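You operate a simulated robot arm through the tools that you are given. There is no shell and no other tool. Be economical: measure what you need, move in short steps, check, and stop when the job is done.

The job below is to be done with a simulated robot arm. You get a single attempt, and the scene is never put back.

## Task
Fetch the step block and set it on the board number four of the store shelf. Then turn the sealer knob to 5 s. Then put the tape strip with a black tab on the top of the packing bench away on the shelf of the small-work bench. Then put one of the sealed silver tins from the top of the packing bench on the top of the white table. Then put the purple key tray on the top of the checking bench away on the open end of the drying table. Then put the green wash pad on the good tray away on the booth ledge. Then close the safety cupboard door. The order counts. Set down upright: step block, sealed silver tin, purple key tray.

Only the result counts: the job must be done as asked and must still hold three seconds after the hand-in. Knocking over, shifting, dropping, spilling or breaking anything else fails it.

## Robot
A 7-joint arm with a two-finger parallel gripper on a trunk, on a base that drives. Base frame: it is fixed to the floor where the robot stands at the start and does not move with it; the origin is under the middle of the robot, x ahead of it, y to its left, z up. Lengths are in mm, angles in degrees, forces in N, time in s.
With the tool pointing down near the work surface it reaches from about 480 to 920 mm from the robot's upright axis, wherever it stands. Its first joint turns from -115.0 to 115.0 degrees. Places, roughly: board number four of the store shelf [900, 2400, 1300]; booth ledge [-8000, -1300, 900]; green wash pad (9x6x5 cm) [-3900, -4100, 900]; open end of the drying table [-2700, 3200, 800]; purple key tray [-3000, -4000, 1000]; safety cupboard door [-5400, -3600, 500]; sealer knob [800, 200, 900]; shelf of the small-work bench [-1300, -2600, 400]; step block (9x4x6 cm) [500, 100, 900]; tape strip with a black tab (9x3x4 cm) [600, -500, 900]; top of the white table [-1400, 100, 800]. Payload 3.91 kg.
Tool frame: the origin (TCP) lies between the finger pads and is the grasp point; the fingertips stand 30 mm ahead of it; z points along the fingers, y is the line along which they close. Largest opening 110 mm; finger width 20, thickness 10; the body of the gripper, 48 by 112 mm, starts 55 mm behind the TCP.
Orientation is told as [roll, pitch, yaw] about the base's x, y, z axes, in that order, counted from this pose: with the fingers straight down and closing along the base's y, the tool's x points along the base's -x, its y along +y and its z along -z.

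## Interface
- The arm moves only by the tool move_arm. Its argument "deltas" is a list of rows, each a list of 7 numbers: the shift along the tool's x, y, z in mm, then the turn, a rotation vector about the tool's x, y, z in degrees, then the opening, from 0 (shut) to 1 (fully open). In form: [[x, y, z, rx, ry, rz, jaw], ...]. A call has 1 to 20 rows; each row shifts and turns the commanded pose from where the row before left it, along the tool's axes as they then stand. Each row takes 0.2 s and may step no farther than 50 mm and 8.6 degrees from the row before; otherwise, or with a gripper value out of range, the whole call is refused. A pose out of reach is approached as far as the arm can. The call stops where the force on the tool passes 40 N (or 10 N more than at its start, if that is more) or the arm is blocked; 0.2 s more then pass. The fingers move at their own pace (about 153 mm/s each) and stop on an object; they squeeze with about 33 N. The grip force told is the motor's: it shows also when the fingers shut on nothing. Time passes only in rows, and 0.2 s behind the last, so rows that do not move let the fingers close. It gives the time, the measured TCP pose, the force on the tool (base axes), the opening and the grip force at its end, in the units of the frame above (readings bear some noise), with the torque about the TCP (base axes, N m) and any sound that the robot's microphone picked up, and new pictures: "show" is both (left out), scene, wrist or none.
- Cameras (640 x 400 px; columns grow to the right, rows downward): "scene" is now at [207.5, 147.9, 1382]; the picture's right is [-0.65, -0.76, 0.00], its down [-0.47, 0.40, -0.79] and it looks along [0.60, -0.51, -0.62] (base axes); focal length 272 px, centre (320, 200). "wrist" rides on the gripper at [72, 17, -103] in the tool frame; the picture's right is [-0.23, 0.97, 0.00], its down [-0.76, -0.18, -0.62] and it looks along [-0.61, -0.14, 0.78] (tool axes); focal length 222 px, centre (320, 200). There is no depth. A picture from a camera that has moved, and an enlarged one, comes with that camera's place and axes in the base frame and with its lens.
- move_column(by): slides the trunk up (or, below 0, down) by that many mm; the arm and the scene camera ride with it, the base frame stays. It gives what a move gives, with no picture.
- steer(legs): drives the robot by 1 to 6 legs, each [ahead, left, turn to the left] in mm, mm and degrees, along the robot's own axes; the way and the turn of a leg run together, so that a leg with both is an arc; at most 1500 mm and 180 degrees a leg. The arm and the cameras ride along, it lands a little off, and it stops where it bumps. It gives what a move gives, and a new picture of the scene camera.
- turn_head(pan, tilt): turns the head with the scene camera to pan (to the left, within 80 degrees either way) and tilt (down, from -29 to 69), counted from straight ahead of the robot. It gives what a move gives, and a new picture of the scene camera.
- enlarge(camera, box): a new picture of the part [left, top, right, bottom] of that camera's present view, enlarged. It takes no simulated time.
- close_job(): hands the job in; it is judged then, once.

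Work in short steps. Places have to be worked out from the pictures, the camera data and where the tool is seen: move nearer, look again, correct. Check each grasp and each placing, and mend what went wrong. You have 186 turns and 260 pictures in all, those below and enlarged ones among them. Open the gripper and draw the arm clear of the work before you hand the job in, unless the task says otherwise.

The tools are called after "Emit:" by a JSON object that holds its "fn" and its "kwargs". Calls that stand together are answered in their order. move_arm: Moves the arm, as the interface text tells. Its arguments: {"type":"object","properties":{"deltas":{"type":"array"},"show":{"type":"string","enum":["both","scene","wrist","none"]}},"required":["deltas"]} The other tools are called the same way: move_column (by) slides the trunk up or down; steer (legs) drives the base; turn_head (pan, tilt) turns the head that bears the scene camera; enlarge (camera, box) takes an enlarged picture of a part of a camera's view; close_job () hands the job in.

At the start:

```text
t: 0.0
tcp_pos: [624.3, -231.8, 1169.2]
tool_rot: [-0.1, 0.0, 0.1]
wrist_force: [-0.3, 0.4, 0.4]
ft_torque: [-0.04, -0.01, 0.01]
opening: 110.3
finger_force: 0.1
trunk travel left (down, up): [-725.0, 265.0]
robot x, y, heading: [-4.4, 0.4, 0.0]
head pan, tilt: [-40.7, 38.0]
```

scene: 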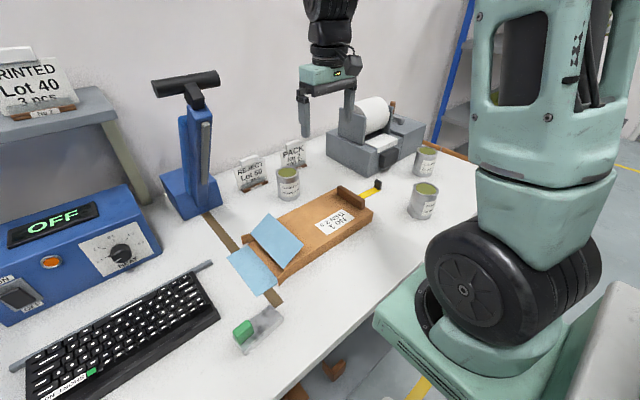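
wrist: 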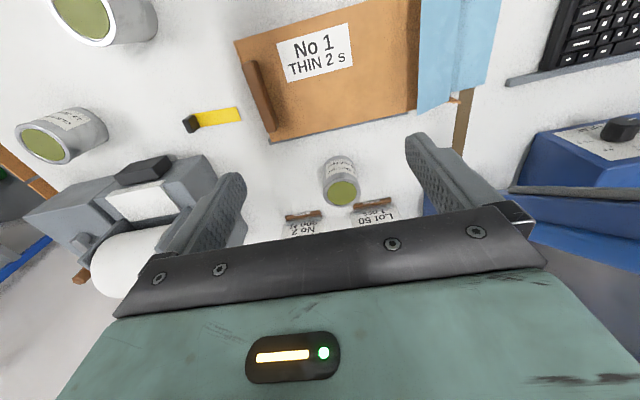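

I see the packing bench with sealer, keyboard, tins and tape. I look at the step block area first, straight ahead and left.

Emit:
{"fn": "turn_head", "kwargs": {"pan": 10, "tilt": 45}}

Emit:
{"fn": "turn_head", "kwargs": {"pan": 75, "tilt": 10}}

```text
t: 1.2
tcp_pos: [624.6, -233.1, 1168.6]
tool_rot: [0.1, 0.0, 0.1]
wrist_force: [0.2, 0.1, 0.3]
ft_torque: [0.02, -0.02, -0.01]
opening: 110.0
finger_force: 0.0
trunk travel left (down, up): [-725.0, 265.0]
robot x, y, heading: [-0.5, 2.7, 0.3]
head pan, tilt: [10.0, 45.0]
camera scene: at [222.2, 218.3, 1371.7], right [0.17, -0.98, 0.0], down [-0.7, -0.12, -0.71], along [0.7, 0.12, -0.71], focal length 272 px, centre (320, 200)
```

scene: 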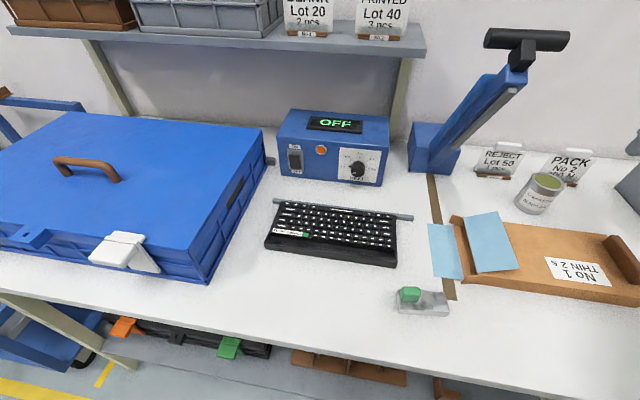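

```text
t: 2.5
tcp_pos: [624.6, -231.8, 1167.8]
tool_rot: [0.0, -0.1, 0.0]
wrist_force: [-0.6, 0.6, 0.2]
ft_torque: [-0.01, 0.0, 0.0]
opening: 110.0
finger_force: 0.1
trunk travel left (down, up): [-725.0, 265.0]
robot x, y, heading: [1.3, -2.0, -0.1]
head pan, tilt: [75.0, 10.0]
camera scene: at [166.2, 294.0, 1426.6], right [0.97, -0.26, 0.0], down [-0.05, -0.17, -0.98], along [0.26, 0.95, -0.17], focal length 272 px, centre (320, 200)
```

scene: 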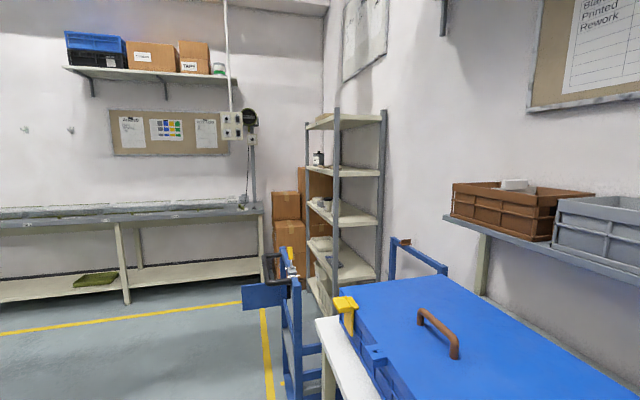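

I check the step block up close: the clear thing with the green top at about [484, 68] matches its place.

Emit:
{"fn": "turn_head", "kwargs": {"pan": 0, "tilt": 60}}

Emit:
{"fn": "enlarge", "kwargs": {"camera": "scene", "box": [280, 160, 480, 285]}}

```text
t: 4.0
tcp_pos: [625.6, -233.2, 1168.6]
tool_rot: [0.0, -0.1, 0.0]
wrist_force: [0.3, -0.2, -0.4]
ft_torque: [-0.05, 0.0, 0.0]
opening: 109.8
finger_force: 0.1
trunk travel left (down, up): [-725.0, 265.0]
robot x, y, heading: [-3.5, -1.7, -0.1]
head pan, tilt: [0.0, 60.0]
camera scene: at [208.8, 204.3, 1352.2], right [0.0, -1.0, 0.0], down [-0.87, 0.0, -0.5], along [0.5, 0.0, -0.87], focal length 272 px, centre (320, 200)
```

scene: 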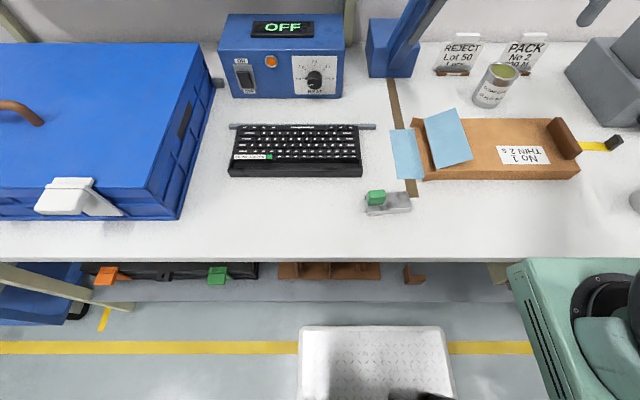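

```text
3.20 times, centred on (380, 222) of scene
camera zoom: at [208.8, 204.3, 1352.2], right [0.0, -1.0, 0.0], down [-0.87, 0.0, -0.5], along [0.5, 0.0, -0.87], focal length 872 px, centre (128, 128)
```

zoom: 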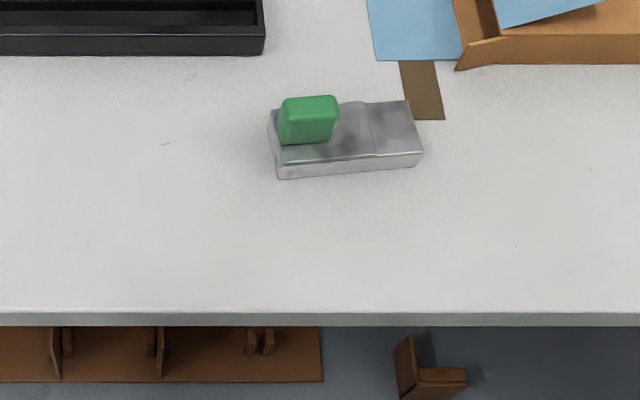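

The step block sits at about [482, 65] yawed ~6.5°, with its green knob at [473, 94, ~900]. I'll back up so I can grip the knob with a tilted tool that will fit between shelf boards.

Emit:
{"fn": "steer", "kwargs": {"legs": [[-250, 0, 0]]}}

Emit:
{"fn": "move_arm", "kwargs": {"deltas": [[0, 0, 0, 0, -8, 0, 1], [0, 0, 0, 0, -8, 0, 1], [0, 0, 0, 0, -8, 0, 1], [0, 0, 0, 0, -8, 0, 1], [0, 0, 0, 0, -8, 0, 1], [0, 0, 0, 0, -8, 0, 1], [0, 0, 0, 0, -8, 0, 1]]}}

```text
t: 5.8
tcp_pos: [378.3, -231.4, 1167.7]
tool_rot: [0.0, 0.1, 0.1]
wrist_force: [0.2, -0.2, -0.1]
ft_torque: [0.0, 0.01, -0.01]
opening: 110.1
finger_force: 0.1
trunk travel left (down, up): [-725.0, 265.0]
robot x, y, heading: [-245.8, 0.5, 0.1]
head pan, tilt: [0.0, 60.0]
camera scene: at [-39.3, 204.5, 1352.2], right [0.0, -1.0, 0.0], down [-0.87, 0.0, -0.5], along [0.5, 0.0, -0.87], focal length 272 px, centre (320, 200)
```

scene: 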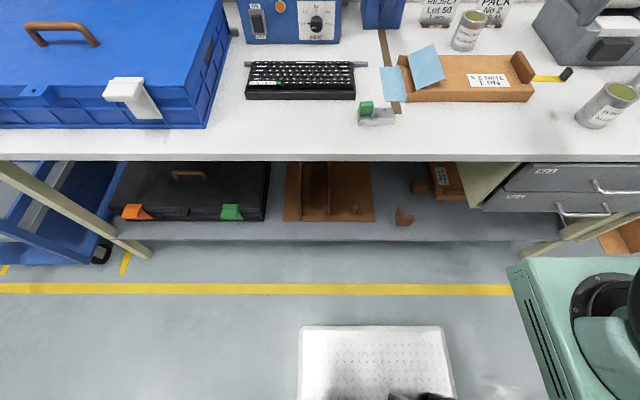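

```text
t: 7.4
tcp_pos: [376.6, -231.5, 1167.9]
tool_rot: [-0.2, -55.9, 0.3]
wrist_force: [0.5, -0.5, 0.9]
ft_torque: [0.02, 0.01, 0.01]
opening: 109.6
finger_force: 0.2
trunk travel left (down, up): [-725.0, 265.0]
robot x, y, heading: [-246.0, -0.7, 0.1]
head pan, tilt: [0.0, 60.0]
camera scene: at [-39.4, 204.5, 1352.2], right [0.0, -1.0, 0.0], down [-0.87, 0.0, -0.5], along [0.5, 0.0, -0.87], focal length 272 px, centre (320, 200)
camera wrist: at [251.0, -215.4, 1165.8], right [0.12, 0.97, 0.19], down [-0.09, -0.18, 0.98], along [0.99, -0.14, 0.06], focal length 222 px, centre (320, 200)
```

scene: 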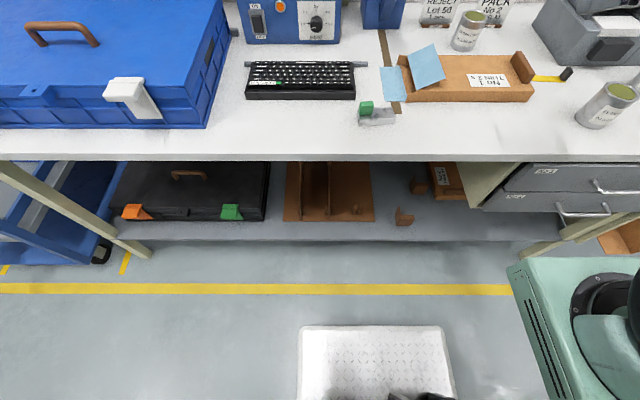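
wrist: 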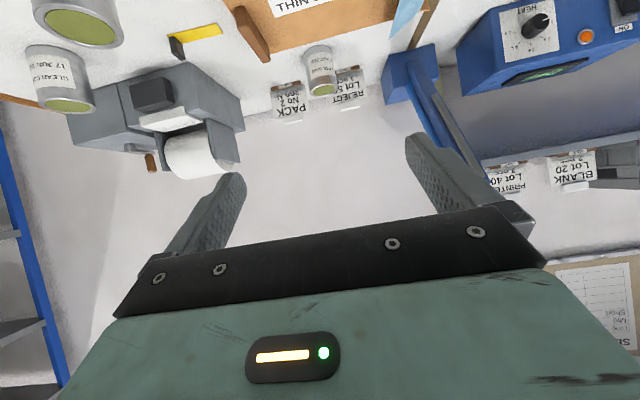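

Tilt is fine at 56°. I zoom on the block to measure the knob from this new viewpoint.

Emit:
{"fn": "enlarge", "kwargs": {"camera": "scene", "box": [336, 85, 416, 135]}}

```text
8.00 times, centred on (376, 110) of scene
camera zoom: at [-39.4, 204.5, 1352.2], right [0.0, -1.0, 0.0], down [-0.87, 0.0, -0.5], along [0.5, 0.0, -0.87], focal length 2180 px, centre (-128, 920)
```

zoom: 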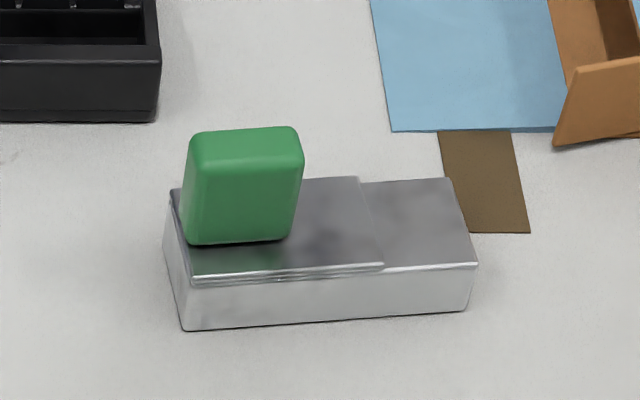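

Knob measures roughly y 78–109, x 472–486, z 876–914. I tilt to 72°, shift over in y and go part of the way down.

Emit:
{"fn": "move_arm", "kwargs": {"deltas": [[0, 0, 0, 0, -8, 0, 1], [0, 0, 0, 0, -8, 0, 1], [0, 46.4, 0, 0, 0, 0, 0.7], [0, 46.4, 0, 0, 0, 0, 0.7], [0, 46.4, 0, 0, 0, 0, 0.7], [0, 46.4, 0, 0, 0, 0, 0.7], [0, 46.4, 0, 0, 0, 0, 0.7], [0, 46.4, 0, 0, 0, 0, 0.7], [0, 46.4, 0, -4.75, 0, -1.55, 0.7], [38, 0, 12.4, 0, 0, 0, 0.7], [38, 0, 12.4, 0, 0, 0, 0.7], [38, 0, 12.4, 0, 0, 0, 0.7], [38, 0, 12.4, 0, 0, 0, 0.7], [38, 0, 12.4, 0, 0, 0, 0.7]]}}

```text
t: 10.6
tcp_pos: [423.5, 74.1, 1030.2]
tool_rot: [49.6, -63.0, -41.9]
wrist_force: [0.1, -0.7, -0.4]
ft_torque: [0.03, -0.01, 0.04]
opening: 76.8
finger_force: 0.2
out of reach, approached as far as the arm can: row 1, 2, 3, 4, 5
trunk travel left (down, up): [-725.0, 265.0]
robot x, y, heading: [-248.1, 0.1, 0.3]
head pan, tilt: [0.0, 60.0]
stopped in row 14: the arm was blocked; the commanded pose is now the measured one
camera scene: at [-39.2, 204.3, 1352.3], right [0.0, -1.0, 0.0], down [-0.87, 0.0, -0.5], along [0.5, 0.0, -0.87], focal length 272 px, centre (320, 200)
camera wrist: at [301.2, 93.2, 1001.1], right [0.01, 0.84, 0.54], down [-0.31, -0.51, 0.8], along [0.95, -0.17, 0.26], focal length 222 px, centre (320, 200)
```

scene: 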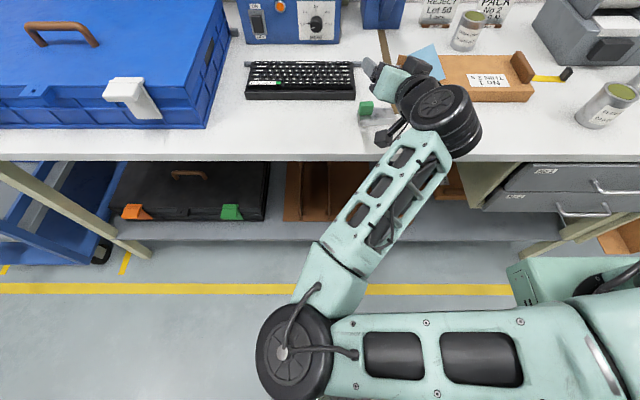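
wrist: 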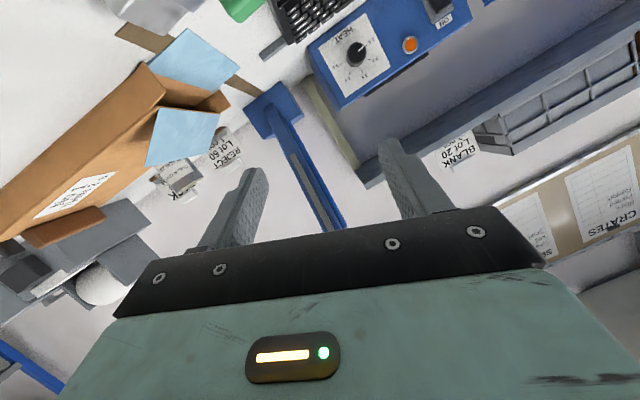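

The arm got blocked (too cramped). I back away further and slide left so the block lies ahead at a comfortable distance, then level the hand.

Emit:
{"fn": "steer", "kwargs": {"legs": [[-170, 0, 0], [0, 200, 0]]}}

Emit:
{"fn": "move_arm", "kwargs": {"deltas": [[-20, 0, 20, 0, 0, -7, 0.7], [-20, 0, 20, 0, 0, -7, 0.7], [-20, 0, 20, 0, 0, -7, 0.7], [0, 0, 20, 0, 0, 0, 0.7]]}}

```text
t: 13.2
tcp_pos: [251.0, 271.2, 1028.9]
tool_rot: [49.6, -62.9, -41.8]
wrist_force: [-0.2, 0.2, -0.5]
ft_torque: [-0.02, 0.02, 0.0]
opening: 77.1
finger_force: 0.0
trunk travel left (down, up): [-725.0, 265.0]
robot x, y, heading: [-422.1, 195.4, 0.1]
head pan, tilt: [0.0, 60.0]
camera scene: at [-212.1, 400.4, 1352.2], right [0.0, -1.0, 0.0], down [-0.87, 0.0, -0.5], along [0.5, 0.0, -0.87], focal length 272 px, centre (320, 200)
```

scene: 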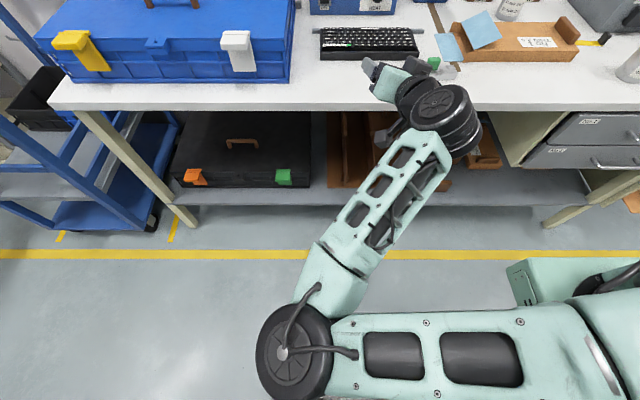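

```text
t: 14.2
tcp_pos: [346.7, 272.1, 1060.4]
tool_rot: [0.4, -72.9, 10.5]
wrist_force: [0.5, 0.6, -0.2]
ft_torque: [0.02, 0.0, 0.0]
opening: 76.9
finger_force: 0.1
trunk travel left (down, up): [-725.0, 265.0]
robot x, y, heading: [-418.2, 195.2, -0.2]
head pan, tilt: [0.0, 60.0]
camera scene: at [-212.3, 400.3, 1352.2], right [0.0, -1.0, 0.0], down [-0.87, 0.0, -0.5], along [0.5, 0.0, -0.87], focal length 272 px, centre (320, 200)
camera wrist: at [225.5, 267.5, 1021.6], right [-0.12, 0.97, 0.22], down [-0.33, -0.25, 0.91], along [0.94, 0.03, 0.35], focal length 222 px, centre (320, 200)
```

scene: 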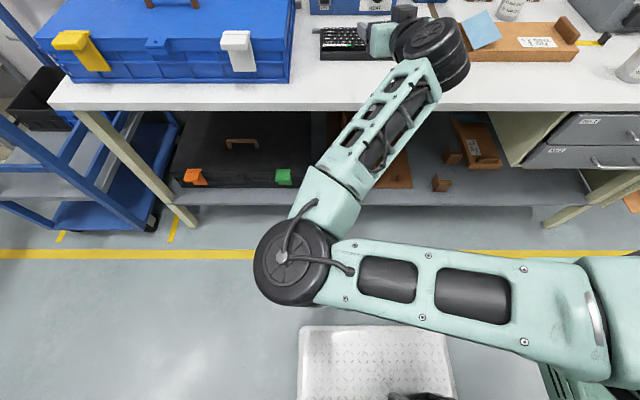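
wrist: 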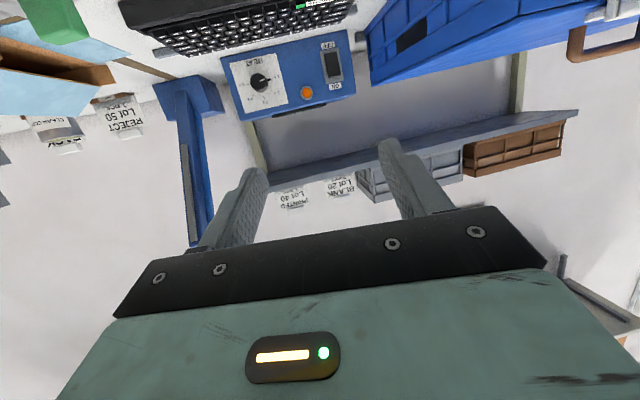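

Orientation is now good. I trim yaw to 5°, shift right to the knob's y, and lower to z≈960.

Emit:
{"fn": "move_arm", "kwargs": {"deltas": [[0, 0, 0, 5.2, 0, 1.7, 0.7], [0, -45, 0, 0, 0, 0, 0.7], [0, -45, 0, 0, 0, 0, 0.7], [0, -45, 0, 0, 0, 0, 0.7], [0, -45, 0, 0, 0, 0, 0.7], [31.7, 0, 10.3, 0, 0, 0, 0.7], [31.7, 0, 10.3, 0, 0, 0, 0.7], [31.7, 0, 10.3, 0, 0, 0, 0.7]]}}

```text
t: 16.0
tcp_pos: [354.0, 183.6, 1060.7]
tool_rot: [1.0, -72.6, 4.4]
wrist_force: [-0.1, 0.1, -0.1]
ft_torque: [-0.02, 0.0, -0.01]
opening: 77.1
finger_force: 0.1
out of reach, approached as far as the arm can: row 4, 5, 6, 7, 8
trunk travel left (down, up): [-725.0, 265.0]
robot x, y, heading: [-419.1, 198.6, 0.1]
head pan, tilt: [0.0, 60.0]
camera scene: at [-212.1, 400.3, 1352.2], right [0.0, -1.0, 0.0], down [-0.87, 0.0, -0.5], along [0.5, 0.0, -0.87], focal length 272 px, centre (320, 200)
camera wrist: at [232.7, 189.3, 1021.4], right [-0.02, 0.97, 0.22], down [-0.35, -0.22, 0.91], along [0.94, -0.06, 0.35], focal length 222 px, centre (320, 200)
```

scene: 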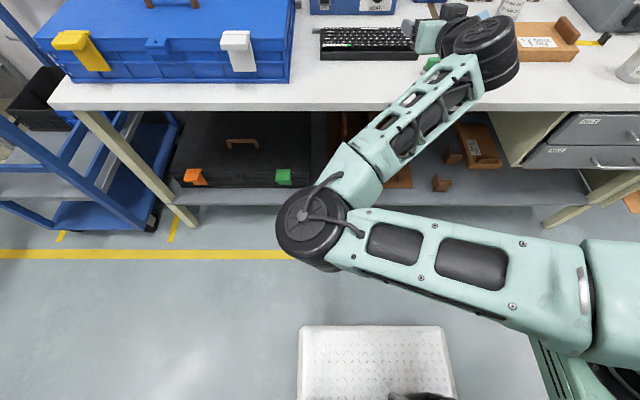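
wrist: 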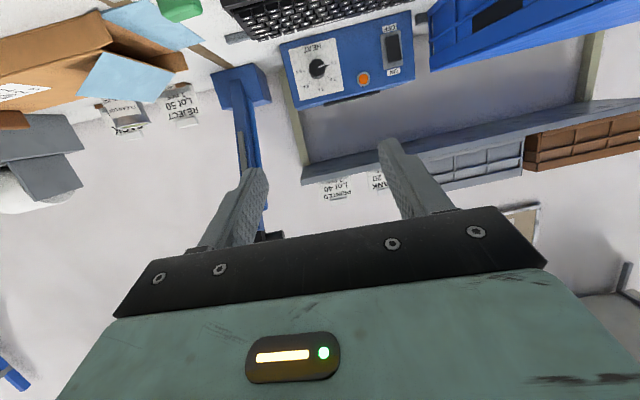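

The arm can't reach further right in this pose; I'll undo the last rows and use base and trunk to position instead.

Emit:
{"fn": "move_arm", "kwargs": {"deltas": [[-31.7, 0, -10.3, 0, 0, 0, 0.7], [-31.7, 0, -10.3, 0, 0, 0, 0.7], [-31.7, 0, -10.3, 0, 0, 0, 0.7], [0, 45, 0, 0, 0, 0, 0.7], [0, 45, 0, 0, 0, 0, 0.7], [0, 45, 0, 0, 0, 0, 0.7]], "show": "none"}}

Emit:
{"fn": "move_column", "kwargs": {"by": -80}}

```text
t: 17.4
tcp_pos: [340.8, 317.4, 1160.3]
tool_rot: [1.1, -72.9, 4.4]
wrist_force: [0.2, 0.1, 0.2]
ft_torque: [-0.02, -0.01, 0.0]
opening: 77.2
finger_force: 0.0
trunk travel left (down, up): [-725.0, 265.0]
robot x, y, heading: [-420.2, 192.3, -0.0]
head pan, tilt: [0.0, 60.0]
```

```text
t: 18.6
tcp_pos: [340.8, 318.6, 1079.4]
tool_rot: [1.0, -72.8, 4.4]
wrist_force: [-0.3, 0.1, 0.0]
ft_torque: [-0.02, -0.04, 0.0]
opening: 76.8
finger_force: 0.1
trunk travel left (down, up): [-645.0, 345.0]
robot x, y, heading: [-423.2, 196.1, 0.3]
head pan, tilt: [0.0, 60.0]
```

Commands clamp to the measured pose, good. I drive so the hand aligns with the knob (TCP ≈ [400, 93]).

Emit:
{"fn": "steer", "kwargs": {"legs": [[0, -225, 0], [55, 0, 0]]}}

Emit:
{"fn": "move_column", "kwargs": {"by": -110}}

Emit:
{"fn": "move_arm", "kwargs": {"deltas": [[0, 0, 0, 0, 0, 0, 0.7]]}}

```text
t: 20.8
tcp_pos: [394.9, 100.2, 1080.2]
tool_rot: [0.9, -72.8, 4.7]
wrist_force: [-0.4, 0.2, 0.3]
ft_torque: [0.02, 0.0, -0.02]
opening: 76.9
finger_force: 0.1
trunk travel left (down, up): [-645.0, 345.0]
robot x, y, heading: [-364.1, -24.5, 0.3]
head pan, tilt: [0.0, 60.0]
camera scene: at [-157.2, 179.8, 1272.2], right [0.01, -1.0, 0.0], down [-0.87, 0.0, -0.5], along [0.5, 0.0, -0.87], focal length 272 px, centre (320, 200)
```

scene: 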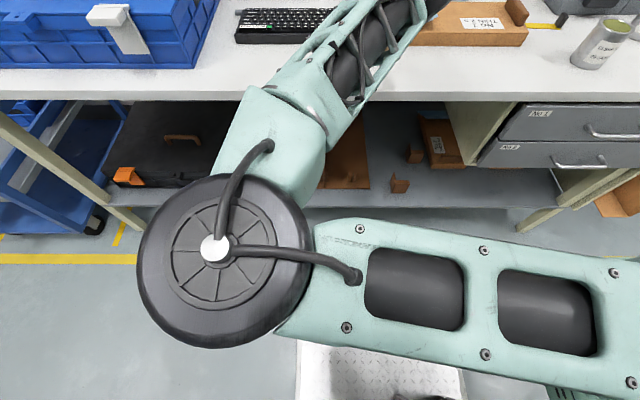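

```text
t: 22.2
tcp_pos: [395.5, 99.3, 970.3]
tool_rot: [0.9, -72.9, 4.7]
wrist_force: [-0.4, -0.1, 0.2]
ft_torque: [-0.01, 0.0, -0.02]
opening: 76.9
finger_force: 0.1
trunk travel left (down, up): [-535.0, 455.0]
robot x, y, heading: [-366.1, -21.4, 0.2]
head pan, tilt: [0.0, 60.0]
```

```text
t: 22.6
tcp_pos: [395.1, 100.4, 969.3]
tool_rot: [0.9, -72.8, 4.7]
wrist_force: [1.1, -1.0, -0.2]
ft_torque: [-0.02, 0.01, -0.01]
opening: 77.2
finger_force: 0.0
trunk travel left (down, up): [-535.0, 455.0]
robot x, y, heading: [-366.3, -25.6, 0.4]
head pan, tilt: [0.0, 60.0]
camera scene: at [-157.3, 179.7, 1162.2], right [0.01, -1.0, 0.0], down [-0.87, 0.0, -0.5], along [0.5, 0.0, -0.87], focal length 272 px, centre (320, 200)
camera wrist: at [274.2, 104.3, 930.9], right [-0.03, 0.97, 0.22], down [-0.35, -0.22, 0.91], along [0.94, -0.05, 0.35], focal length 222 px, centre (320, 200)
```

scene: 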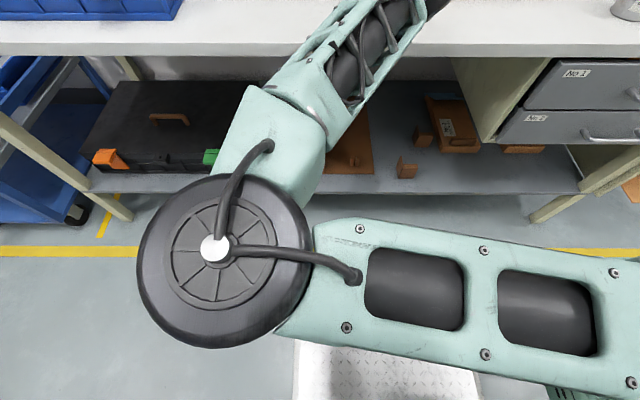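
wrist: 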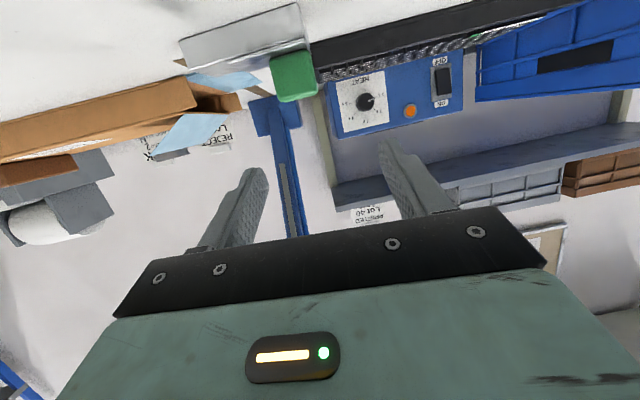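

The knob agrees with my estimate. I ease tilt to ~62° (camera clearance), descend in front of the knob and check before advancing.

Emit:
{"fn": "move_arm", "kwargs": {"deltas": [[0, 0, 0, 0, 5.4, 0, 0.7], [0, 0, 0, 0, 5.4, 0, 0.7], [21.7, -6, 28.5, 0, 0, 0, 0.7], [21.7, -6, 28.5, 0, 0, 0, 0.7]], "show": "wrist"}}

```text
t: 23.6
tcp_pos: [427.0, 92.6, 904.6]
tool_rot: [0.6, -62.0, 5.0]
wrist_force: [-0.5, 0.8, -0.1]
ft_torque: [0.0, -0.02, 0.03]
opening: 77.0
finger_force: 0.2
trunk travel left (down, up): [-535.0, 455.0]
robot x, y, heading: [-362.7, -27.5, 0.2]
head pan, tilt: [0.0, 60.0]
camera wrist: at [300.2, 95.9, 889.2], right [0.01, 0.98, 0.21], down [-0.17, -0.2, 0.96], along [0.98, -0.05, 0.17], focal length 222 px, centre (320, 200)
```

wrist: 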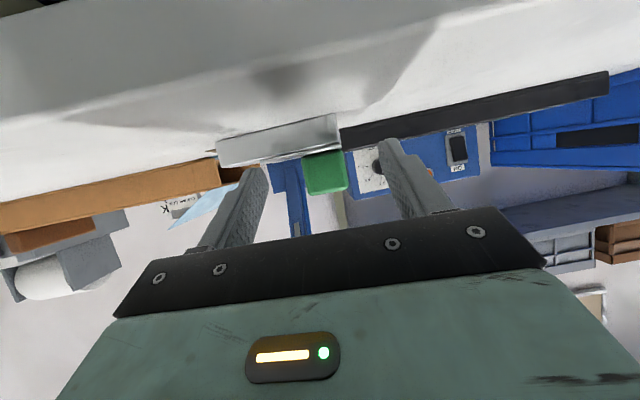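

Knob is centred between the fingers. I advance 45 mm horizontally and close.

Emit:
{"fn": "move_arm", "kwargs": {"deltas": [[-10.5, -1, 19.9, 0, 0, 0, 0.7], [-10.5, -1, 19.9, 0, 0, 0, 0.7], [0, 0, 0, 0, 0, 0, 0], [0, 0, 0, 0, 0, 0, 0], [0, 0, 0, 0, 0, 0, 0]], "show": "wrist"}}

```text
t: 24.9
tcp_pos: [471.2, 93.8, 904.0]
tool_rot: [0.6, -61.9, 5.0]
wrist_force: [-0.2, -0.4, 0.1]
ft_torque: [0.0, 0.04, -0.01]
opening: 0.1
finger_force: 33.0
trunk travel left (down, up): [-535.0, 455.0]
robot x, y, heading: [-366.6, -25.1, 0.2]
head pan, tilt: [0.0, 60.0]
camera wrist: at [345.3, 98.0, 888.5], right [0.01, 0.98, 0.21], down [-0.17, -0.2, 0.96], along [0.98, -0.05, 0.17], focal length 222 px, centre (320, 200)
```

wrist: 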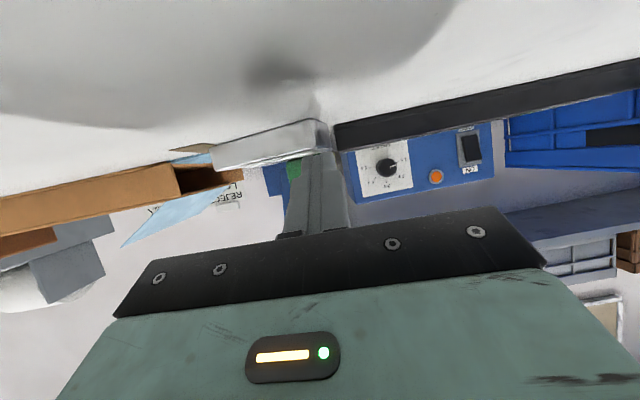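

The fingers shut on nothing and the block seems to have shifted a bit forward. I open, draw back, and look again.

Emit:
{"fn": "move_arm", "kwargs": {"deltas": [[0, 0, 0, 0, 0, 0, 0.6], [0, 0, 0, 0, 0, 0, 0.6]], "show": "wrist"}}

Emit:
{"fn": "turn_head", "kwargs": {"pan": -10, "tilt": 30}}

```text
t: 25.4
tcp_pos: [472.0, 93.5, 902.6]
tool_rot: [0.6, -62.0, 5.0]
wrist_force: [0.2, 0.0, -0.5]
ft_torque: [-0.02, -0.01, -0.01]
opening: 66.0
finger_force: 0.1
trunk travel left (down, up): [-535.0, 455.0]
robot x, y, heading: [-365.8, -29.1, 0.6]
head pan, tilt: [0.0, 60.0]
camera wrist: at [345.2, 98.0, 888.5], right [0.01, 0.98, 0.21], down [-0.17, -0.2, 0.96], along [0.98, -0.05, 0.17], focal length 222 px, centre (320, 200)
```

wrist: 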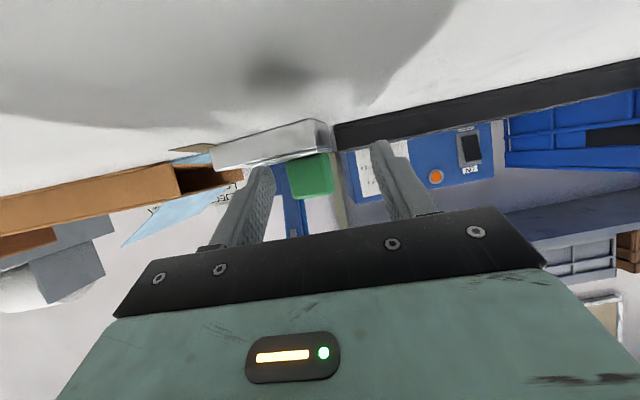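

```text
t: 26.4
tcp_pos: [471.3, 94.2, 903.3]
tool_rot: [0.5, -62.0, 5.0]
wrist_force: [0.7, -0.9, -0.1]
ft_torque: [-0.01, -0.03, -0.04]
opening: 66.0
finger_force: 0.0
trunk travel left (down, up): [-535.0, 455.0]
robot x, y, heading: [-364.0, -25.1, 0.3]
head pan, tilt: [-10.0, 30.0]
camera scene: at [-134.8, 164.2, 1204.2], right [-0.17, -0.99, 0.0], down [-0.49, 0.08, -0.87], along [0.85, -0.15, -0.5], focal length 272 px, centre (320, 200)
```

scene: 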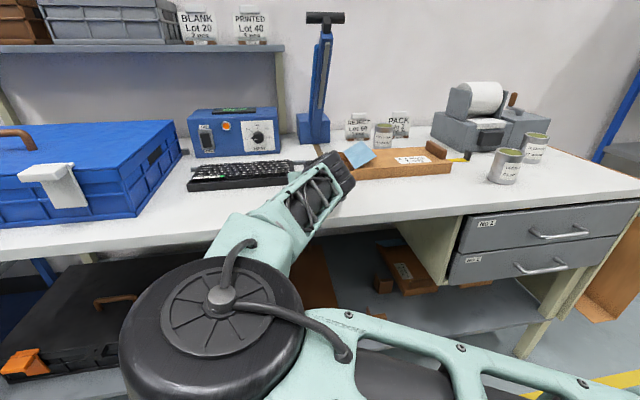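

The fingertips likely pushed the base of the block. I back out, rise, and tip the hand down to view it with the wrist camera.

Emit:
{"fn": "move_arm", "kwargs": {"deltas": [[-3.6, 0, -36, 0, 0, 0, 0.6], [-3.6, 0, -36, 0, 0, 0, 0.6]], "show": "none"}}

Emit:
{"fn": "move_column", "kwargs": {"by": 180}}

Emit:
{"fn": "move_arm", "kwargs": {"deltas": [[0, 0, 0, 0, 8.5, 0, 0.6], [0, 0, 0, 0, 8.5, 0, 0.6], [0, 0, 0, 0, 8.5, 0, 0.6], [0, 0, 0, 0, 8.5, 0, 0.6]], "show": "wrist"}}

```text
t: 27.0
tcp_pos: [412.2, 86.1, 945.5]
tool_rot: [0.6, -62.0, 5.0]
wrist_force: [0.4, 0.1, -0.4]
ft_torque: [-0.01, -0.03, 0.04]
opening: 66.0
finger_force: 0.1
trunk travel left (down, up): [-535.0, 455.0]
robot x, y, heading: [-369.2, -29.4, 0.2]
head pan, tilt: [-10.0, 30.0]
```

```text
t: 29.0
tcp_pos: [412.1, 87.3, 1125.2]
tool_rot: [0.6, -62.0, 4.9]
wrist_force: [0.6, 0.1, 0.3]
ft_torque: [0.01, 0.01, 0.01]
opening: 65.9
finger_force: 0.1
trunk travel left (down, up): [-715.0, 275.0]
robot x, y, heading: [-366.5, -27.0, 0.3]
head pan, tilt: [-10.0, 30.0]
```

```text
t: 30.0
tcp_pos: [411.6, 88.0, 1127.2]
tool_rot: [0.3, -27.9, 5.4]
wrist_force: [0.0, -0.3, 0.4]
ft_torque: [-0.03, -0.02, 0.02]
opening: 66.2
finger_force: 0.0
trunk travel left (down, up): [-715.0, 275.0]
robot x, y, heading: [-365.1, -24.8, 0.3]
head pan, tilt: [-10.0, 30.0]
camera wrist: at [298.0, 93.2, 1183.3], right [0.11, 0.99, 0.11], down [0.4, -0.14, 0.91], along [0.91, -0.05, -0.41], focal length 222 px, centre (320, 200)
```

wrist: 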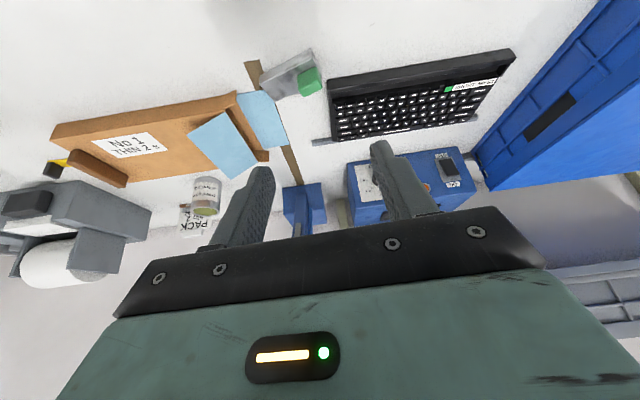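

Now the block is visible between sheet and keyboard; zoom to measure.

Emit:
{"fn": "enlarge", "kwargs": {"camera": "wrist", "box": [230, 30, 358, 110]}}

```text
5.00 times, centred on (294, 70) of wrist
camera zoom: at [298.0, 93.2, 1183.3], right [0.11, 0.99, 0.11], down [0.4, -0.14, 0.91], along [0.91, -0.05, -0.41], focal length 1111 px, centre (450, 850)
```

zoom: 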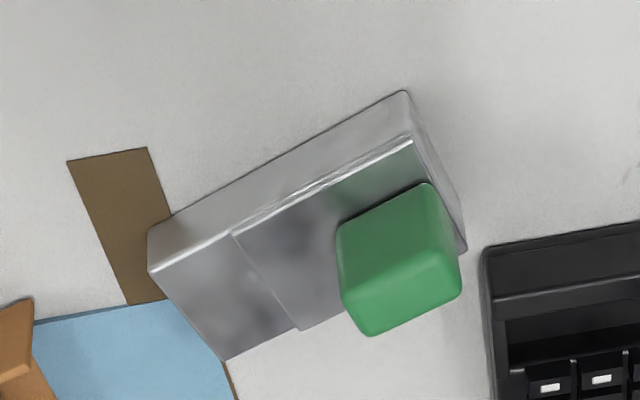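

Block now: near corners ≈[499,95] and [527,9], yaw ≈18°, knob ≈[517,87], keyboard untouched. I re-tilt to 62°, add 13° yaw, and line up 60 mm before the knob, higher this time.

Emit:
{"fn": "move_arm", "kwargs": {"deltas": [[0, 0, 0, 0, -8.5, 0, 0.6], [0, 0, 0, 0, -8.5, 0, 0.6], [0, 0, 0, 0, -8.5, 0, 0.6], [0, 0, 0, 0, -8.5, 0, 0.6], [0, 0, 0, -5.74, 0, -3.05, 0.6], [0, 0, 0, -5.74, 0, -3.05, 0.6], [-9.3, -17, 17.5, 0, 0, 0, 0.6], [-9.3, -17, 17.5, 0, 0, 0, 0.6]], "show": "none"}}

Emit:
{"fn": "move_column", "kwargs": {"by": -185}}

Emit:
{"fn": "move_arm", "kwargs": {"deltas": [[0, 0, 0, 0, 0, 0, 0.6]], "show": "wrist"}}

```text
t: 31.8
tcp_pos: [461.7, 67.8, 1127.5]
tool_rot: [0.6, -62.0, 18.0]
wrist_force: [-0.5, -0.2, 1.2]
ft_torque: [0.0, -0.03, -0.04]
opening: 65.9
finger_force: 0.1
trunk travel left (down, up): [-715.0, 275.0]
robot x, y, heading: [-364.4, -24.3, 0.5]
head pan, tilt: [-10.0, 30.0]
```

```text
t: 33.8
tcp_pos: [461.1, 68.6, 942.1]
tool_rot: [0.6, -62.1, 18.1]
wrist_force: [-0.4, 0.1, 0.3]
ft_torque: [0.02, -0.03, 0.01]
opening: 66.0
finger_force: 0.2
trunk travel left (down, up): [-530.0, 460.0]
robot x, y, heading: [-365.6, -23.7, 0.3]
head pan, tilt: [-10.0, 30.0]
```

```text
t: 34.2
tcp_pos: [460.0, 67.8, 943.1]
tool_rot: [0.6, -62.1, 18.1]
wrist_force: [-0.5, 0.2, -0.2]
ft_torque: [0.0, -0.05, -0.02]
opening: 65.9
finger_force: 0.0
trunk travel left (down, up): [-530.0, 460.0]
robot x, y, heading: [-363.8, -23.2, 0.2]
head pan, tilt: [-10.0, 30.0]
camera wrist: at [336.3, 44.1, 926.2], right [-0.21, 0.96, 0.21], down [-0.13, -0.23, 0.96], along [0.97, 0.18, 0.17], focal length 222 px, centre (320, 200)
```

wrist: 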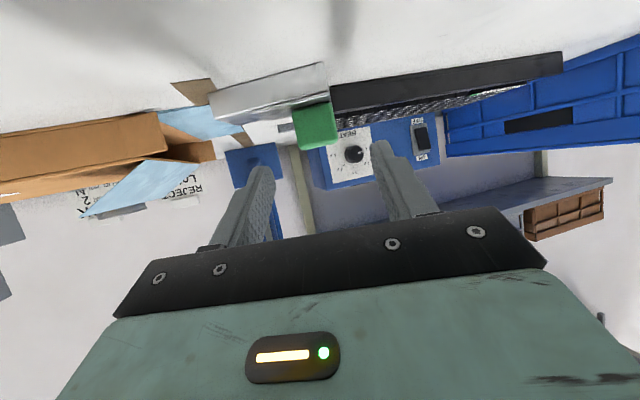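

Now lower 34 mm and check alignment.

Emit:
{"fn": "move_arm", "kwargs": {"deltas": [[30, 0, 16, 0, 0, 0, 0.6], [0, 0, 0, 0, 0, 0, 0.6]], "show": "wrist"}}

```text
t: 34.8
tcp_pos: [460.6, 69.6, 907.0]
tool_rot: [0.5, -62.1, 18.1]
wrist_force: [0.0, -0.3, -0.5]
ft_torque: [0.02, -0.01, -0.03]
opening: 66.1
finger_force: 0.0
trunk travel left (down, up): [-530.0, 460.0]
robot x, y, heading: [-365.8, -26.0, 0.1]
head pan, tilt: [-10.0, 30.0]
camera wrist: at [336.1, 44.9, 891.2], right [-0.21, 0.96, 0.21], down [-0.13, -0.23, 0.96], along [0.97, 0.18, 0.17], focal length 222 px, centre (320, 200)
```

wrist: 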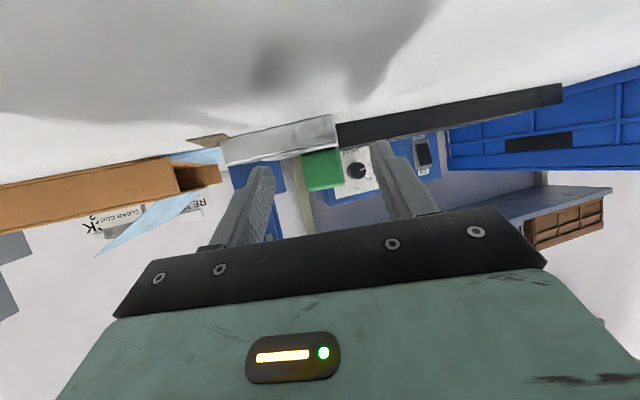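

Aligned. Advance 56 mm slightly higher, and look before closing.

Emit:
{"fn": "move_arm", "kwargs": {"deltas": [[-16, 0, 23, 0, 0, 0, 0.6], [-13, 0, 25, 0, 0, 0, 0.6]], "show": "wrist"}}

```text
t: 35.4
tcp_pos: [512.5, 86.7, 910.5]
tool_rot: [0.6, -62.1, 18.0]
wrist_force: [-0.5, 0.2, -0.4]
ft_torque: [0.03, -0.02, -0.02]
opening: 66.1
finger_force: 0.0
trunk travel left (down, up): [-530.0, 460.0]
robot x, y, heading: [-363.0, -25.6, 0.1]
head pan, tilt: [-10.0, 30.0]
camera wrist: at [388.9, 63.0, 894.1], right [-0.21, 0.96, 0.21], down [-0.13, -0.23, 0.96], along [0.97, 0.18, 0.17], focal length 222 px, centre (320, 200)
```

wrist: 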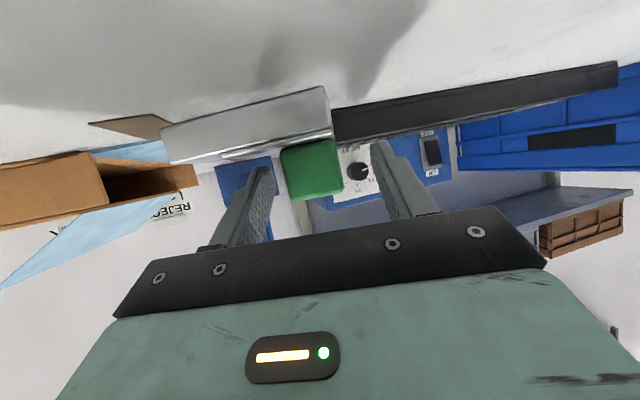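

Knob is between the pads. Close.

Emit:
{"fn": "move_arm", "kwargs": {"deltas": [[0, 0, 0, 0, 0, 0, 0], [0, 0, 0, 0, 0, 0, 0], [0, 0, 0, 0, 0, 0, 0]], "show": "wrist"}}

```text
t: 36.2
tcp_pos: [512.6, 86.6, 909.7]
tool_rot: [0.5, -62.2, 18.0]
wrist_force: [-0.2, -0.4, 0.5]
ft_torque: [-0.16, -0.1, 0.05]
opening: 32.6
finger_force: 32.7
trunk travel left (down, up): [-530.0, 460.0]
robot x, y, heading: [-363.6, -30.6, 0.3]
head pan, tilt: [-10.0, 30.0]
camera wrist: at [388.8, 63.1, 894.3], right [-0.21, 0.96, 0.21], down [-0.13, -0.23, 0.96], along [0.97, 0.18, 0.17], focal length 222 px, centre (320, 200)
```

wrist: 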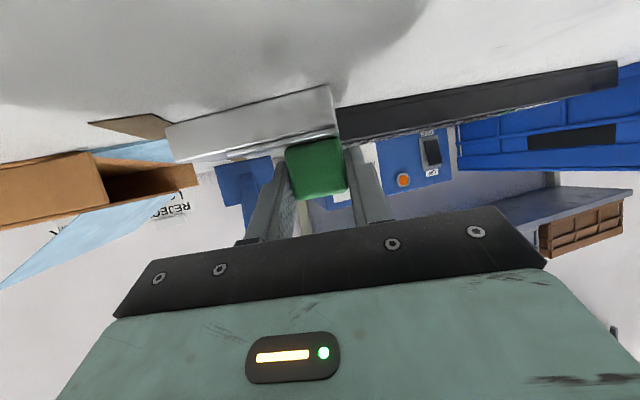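

Gripped at 32.6 mm. Lift via the trunk by 120 and check.

Emit:
{"fn": "move_column", "kwargs": {"by": 120}}

Emit:
{"fn": "move_arm", "kwargs": {"deltas": [[0, 0, 0, 0, 0, 0, 0]], "show": "wrist"}}

```text
t: 37.7
tcp_pos: [513.0, 87.5, 1030.2]
tool_rot: [0.5, -62.1, 18.1]
wrist_force: [-0.2, -0.7, -0.3]
ft_torque: [0.06, -0.01, 0.01]
opening: 32.7
finger_force: 33.7
trunk travel left (down, up): [-650.0, 340.0]
robot x, y, heading: [-364.0, -23.7, 0.5]
head pan, tilt: [-10.0, 30.0]
```

```text
t: 38.1
tcp_pos: [513.4, 87.2, 1029.5]
tool_rot: [0.5, -62.1, 18.0]
wrist_force: [-1.0, -0.2, -2.0]
ft_torque: [0.05, -0.02, -0.05]
opening: 32.5
finger_force: 33.1
trunk travel left (down, up): [-650.0, 340.0]
robot x, y, heading: [-366.1, -26.4, 0.2]
head pan, tilt: [-10.0, 30.0]
camera wrist: at [388.8, 63.0, 1014.0], right [-0.21, 0.96, 0.21], down [-0.13, -0.23, 0.96], along [0.97, 0.18, 0.17], focal length 222 px, centre (320, 200)
```

wrist: 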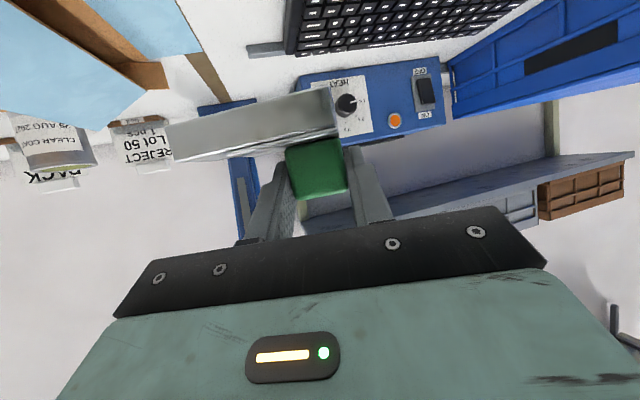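

Held and lifted. I back off and look left toward the store shelf.

Emit:
{"fn": "steer", "kwargs": {"legs": [[-350, 0, 0]]}}

Emit:
{"fn": "turn_head", "kwargs": {"pan": 60, "tilt": 20}}

```text
t: 39.5
tcp_pos: [385.1, 84.8, 1029.4]
tool_rot: [0.8, -61.9, 17.9]
wrist_force: [0.9, 0.3, -1.4]
ft_torque: [0.03, 0.03, 0.01]
opening: 32.5
finger_force: 32.4
trunk travel left (down, up): [-650.0, 340.0]
robot x, y, heading: [-494.0, -26.6, -0.0]
head pan, tilt: [-10.0, 30.0]
stopped in leg 1: the robot was blocked; the commanded pose is now the measured one
camera scene: at [-260.4, 160.6, 1319.3], right [-0.17, -0.98, 0.0], down [-0.49, 0.09, -0.87], along [0.85, -0.15, -0.5], focal length 272 px, centre (320, 200)
```

scene: 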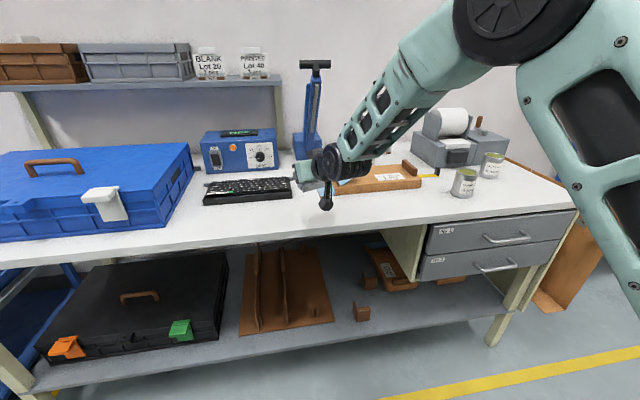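

```text
t: 41.0
tcp_pos: [384.3, 83.5, 1029.7]
tool_rot: [0.8, -62.0, 17.9]
wrist_force: [-0.2, -0.3, -2.3]
ft_torque: [0.06, 0.0, 0.0]
opening: 32.7
finger_force: 32.6
trunk travel left (down, up): [-650.0, 340.0]
robot x, y, heading: [-490.1, -30.3, -0.3]
head pan, tilt: [60.0, 20.0]
camera scene: at [-302.8, 256.9, 1335.3], right [0.87, -0.5, 0.0], down [-0.17, -0.3, -0.94], along [0.47, 0.81, -0.34], focal length 272 px, centre (320, 200)
```

scene: 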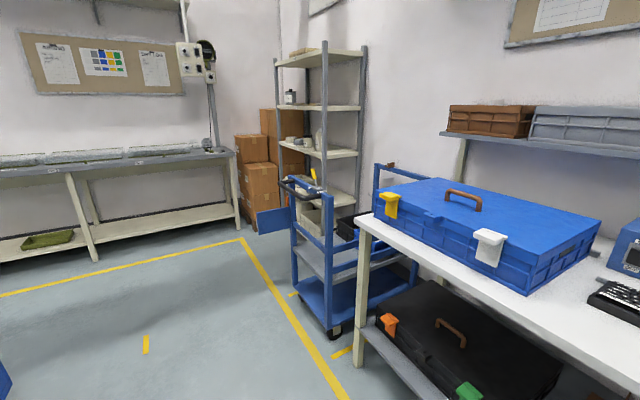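

Backing was stopped by something behind. I nudge forward a bit and check the floor to the left.

Emit:
{"fn": "steer", "kwargs": {"legs": [[30, 0, 0]]}}

Emit:
{"fn": "turn_head", "kwargs": {"pan": 80, "tilt": 35}}

```text
t: 41.8
tcp_pos: [414.6, 83.6, 1028.9]
tool_rot: [0.7, -62.0, 17.9]
wrist_force: [0.5, -0.1, -1.4]
ft_torque: [0.02, 0.02, 0.04]
opening: 32.3
finger_force: 33.6
trunk travel left (down, up): [-650.0, 340.0]
robot x, y, heading: [-460.8, -27.3, 0.0]
head pan, tilt: [60.0, 20.0]
camera scene: at [-272.9, 256.9, 1335.3], right [0.87, -0.5, 0.0], down [-0.17, -0.3, -0.94], along [0.47, 0.81, -0.34], focal length 272 px, centre (320, 200)
```

scene: 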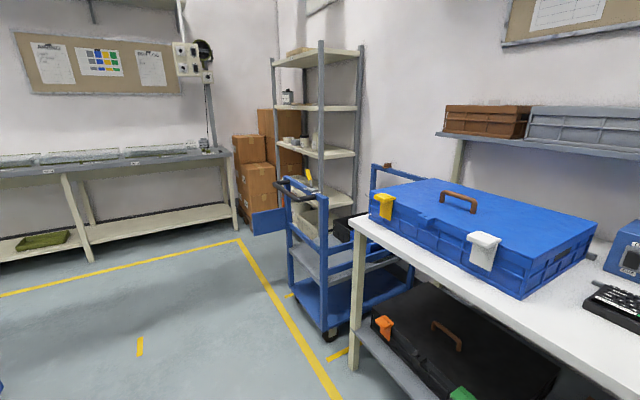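

```text
t: 42.6
tcp_pos: [414.7, 84.3, 1030.5]
tool_rot: [0.8, -61.9, 17.9]
wrist_force: [0.3, -0.2, -2.6]
ft_torque: [0.07, 0.05, 0.01]
opening: 32.6
finger_force: 33.2
trunk travel left (down, up): [-650.0, 340.0]
robot x, y, heading: [-459.7, -29.1, 0.1]
head pan, tilt: [80.0, 35.0]
camera scene: at [-304.1, 263.0, 1311.5], right [0.98, -0.17, 0.0], down [-0.1, -0.56, -0.82], along [0.14, 0.81, -0.57], focal length 272 px, centre (320, 200)
```

scene: 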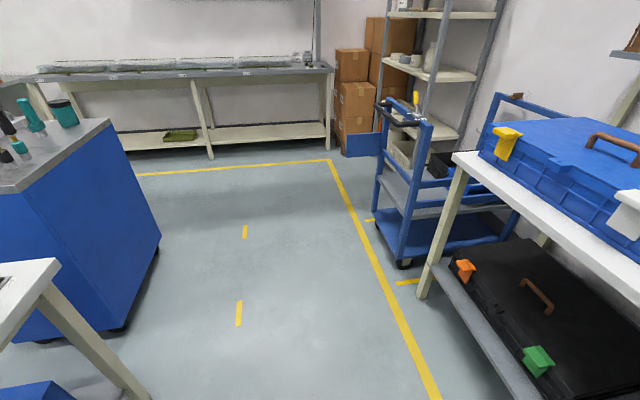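

The corridor at x≈-460 is clear to the left. I raise the trunk so the block passes above crate and cart, then drive left in stages.

Emit:
{"fn": "move_column", "kwargs": {"by": 335}}

Emit:
{"fn": "steer", "kwargs": {"legs": [[0, 1200, 0], [0, 1100, 0]]}}

Emit:
{"fn": "turn_head", "kwargs": {"pan": 25, "tilt": 20}}

```text
t: 45.9
tcp_pos: [415.3, 83.7, 1363.9]
tool_rot: [0.9, -62.0, 17.9]
wrist_force: [0.8, 0.4, -2.0]
ft_torque: [0.07, 0.03, -0.01]
opening: 32.5
finger_force: 32.9
trunk travel left (down, up): [-985.0, 5.0]
robot x, y, heading: [-465.9, -25.3, -0.0]
head pan, tilt: [80.0, 35.0]
```

```text
t: 57.3
tcp_pos: [436.9, 2393.8, 1364.7]
tool_rot: [0.7, -62.0, 17.6]
wrist_force: [-0.3, -0.3, -1.6]
ft_torque: [0.06, 0.02, -0.01]
opening: 32.6
finger_force: 33.3
trunk travel left (down, up): [-985.0, 5.0]
robot x, y, heading: [-442.1, 2287.5, -0.4]
head pan, tilt: [80.0, 35.0]
camera scene: at [-280.8, 2577.6, 1646.5], right [0.98, -0.18, 0.0], down [-0.1, -0.56, -0.82], along [0.15, 0.81, -0.57], focal length 272 px, centre (320, 200)
```

scene: 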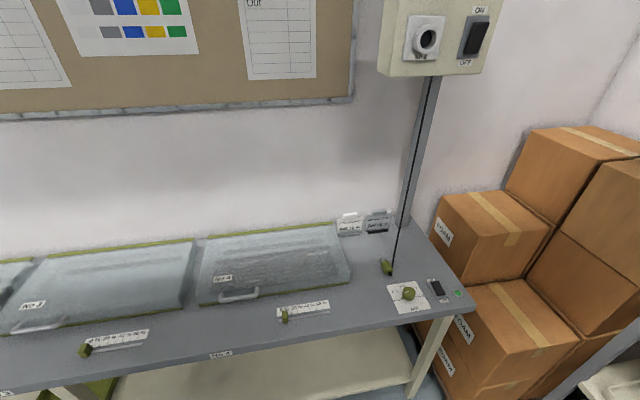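

```text
t: 58.5
tcp_pos: [436.6, 2392.8, 1363.9]
tool_rot: [0.9, -61.9, 17.6]
wrist_force: [0.1, -0.7, -1.2]
ft_torque: [0.05, 0.0, 0.01]
opening: 33.0
finger_force: 32.6
trunk travel left (down, up): [-985.0, 5.0]
robot x, y, heading: [-438.0, 2285.2, -0.3]
head pan, tilt: [25.0, 20.0]
camera scene: at [-212.0, 2529.9, 1670.3], right [0.42, -0.91, 0.0], down [-0.31, -0.14, -0.94], along [0.85, 0.39, -0.34], focal length 272 px, centre (320, 200)
```

scene: 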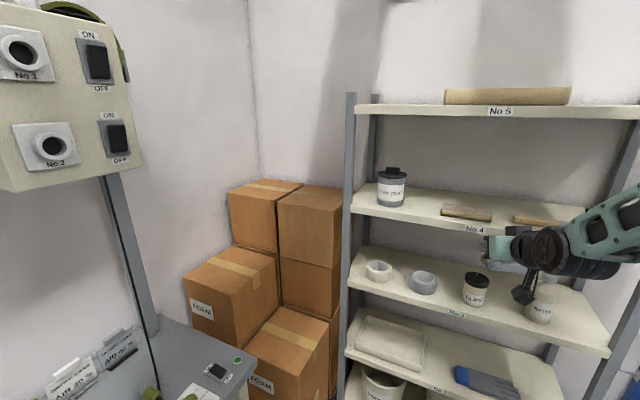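

Board No 4 is the second from top, with a jar and two strips on it. Zoom to measure the free front area.

Emit:
{"fn": "enlarge", "kwargs": {"camera": "scene", "box": [330, 80, 640, 274]}}

```text
2.06 times, centred on (485, 177) of scene
camera zoom: at [-212.0, 2529.9, 1670.3], right [0.42, -0.91, 0.0], down [-0.31, -0.14, -0.94], along [0.85, 0.39, -0.34], focal length 562 px, centre (-20, 247)
```

zoom: 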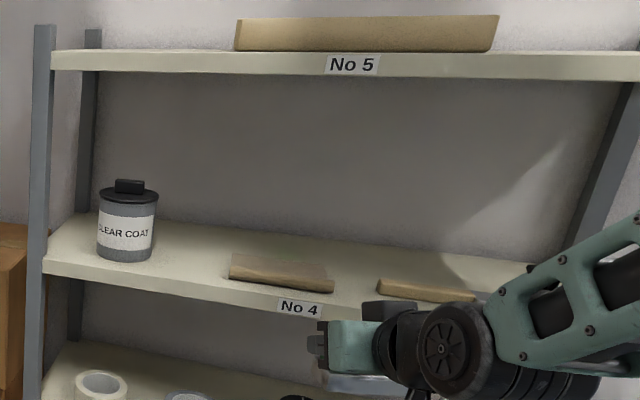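

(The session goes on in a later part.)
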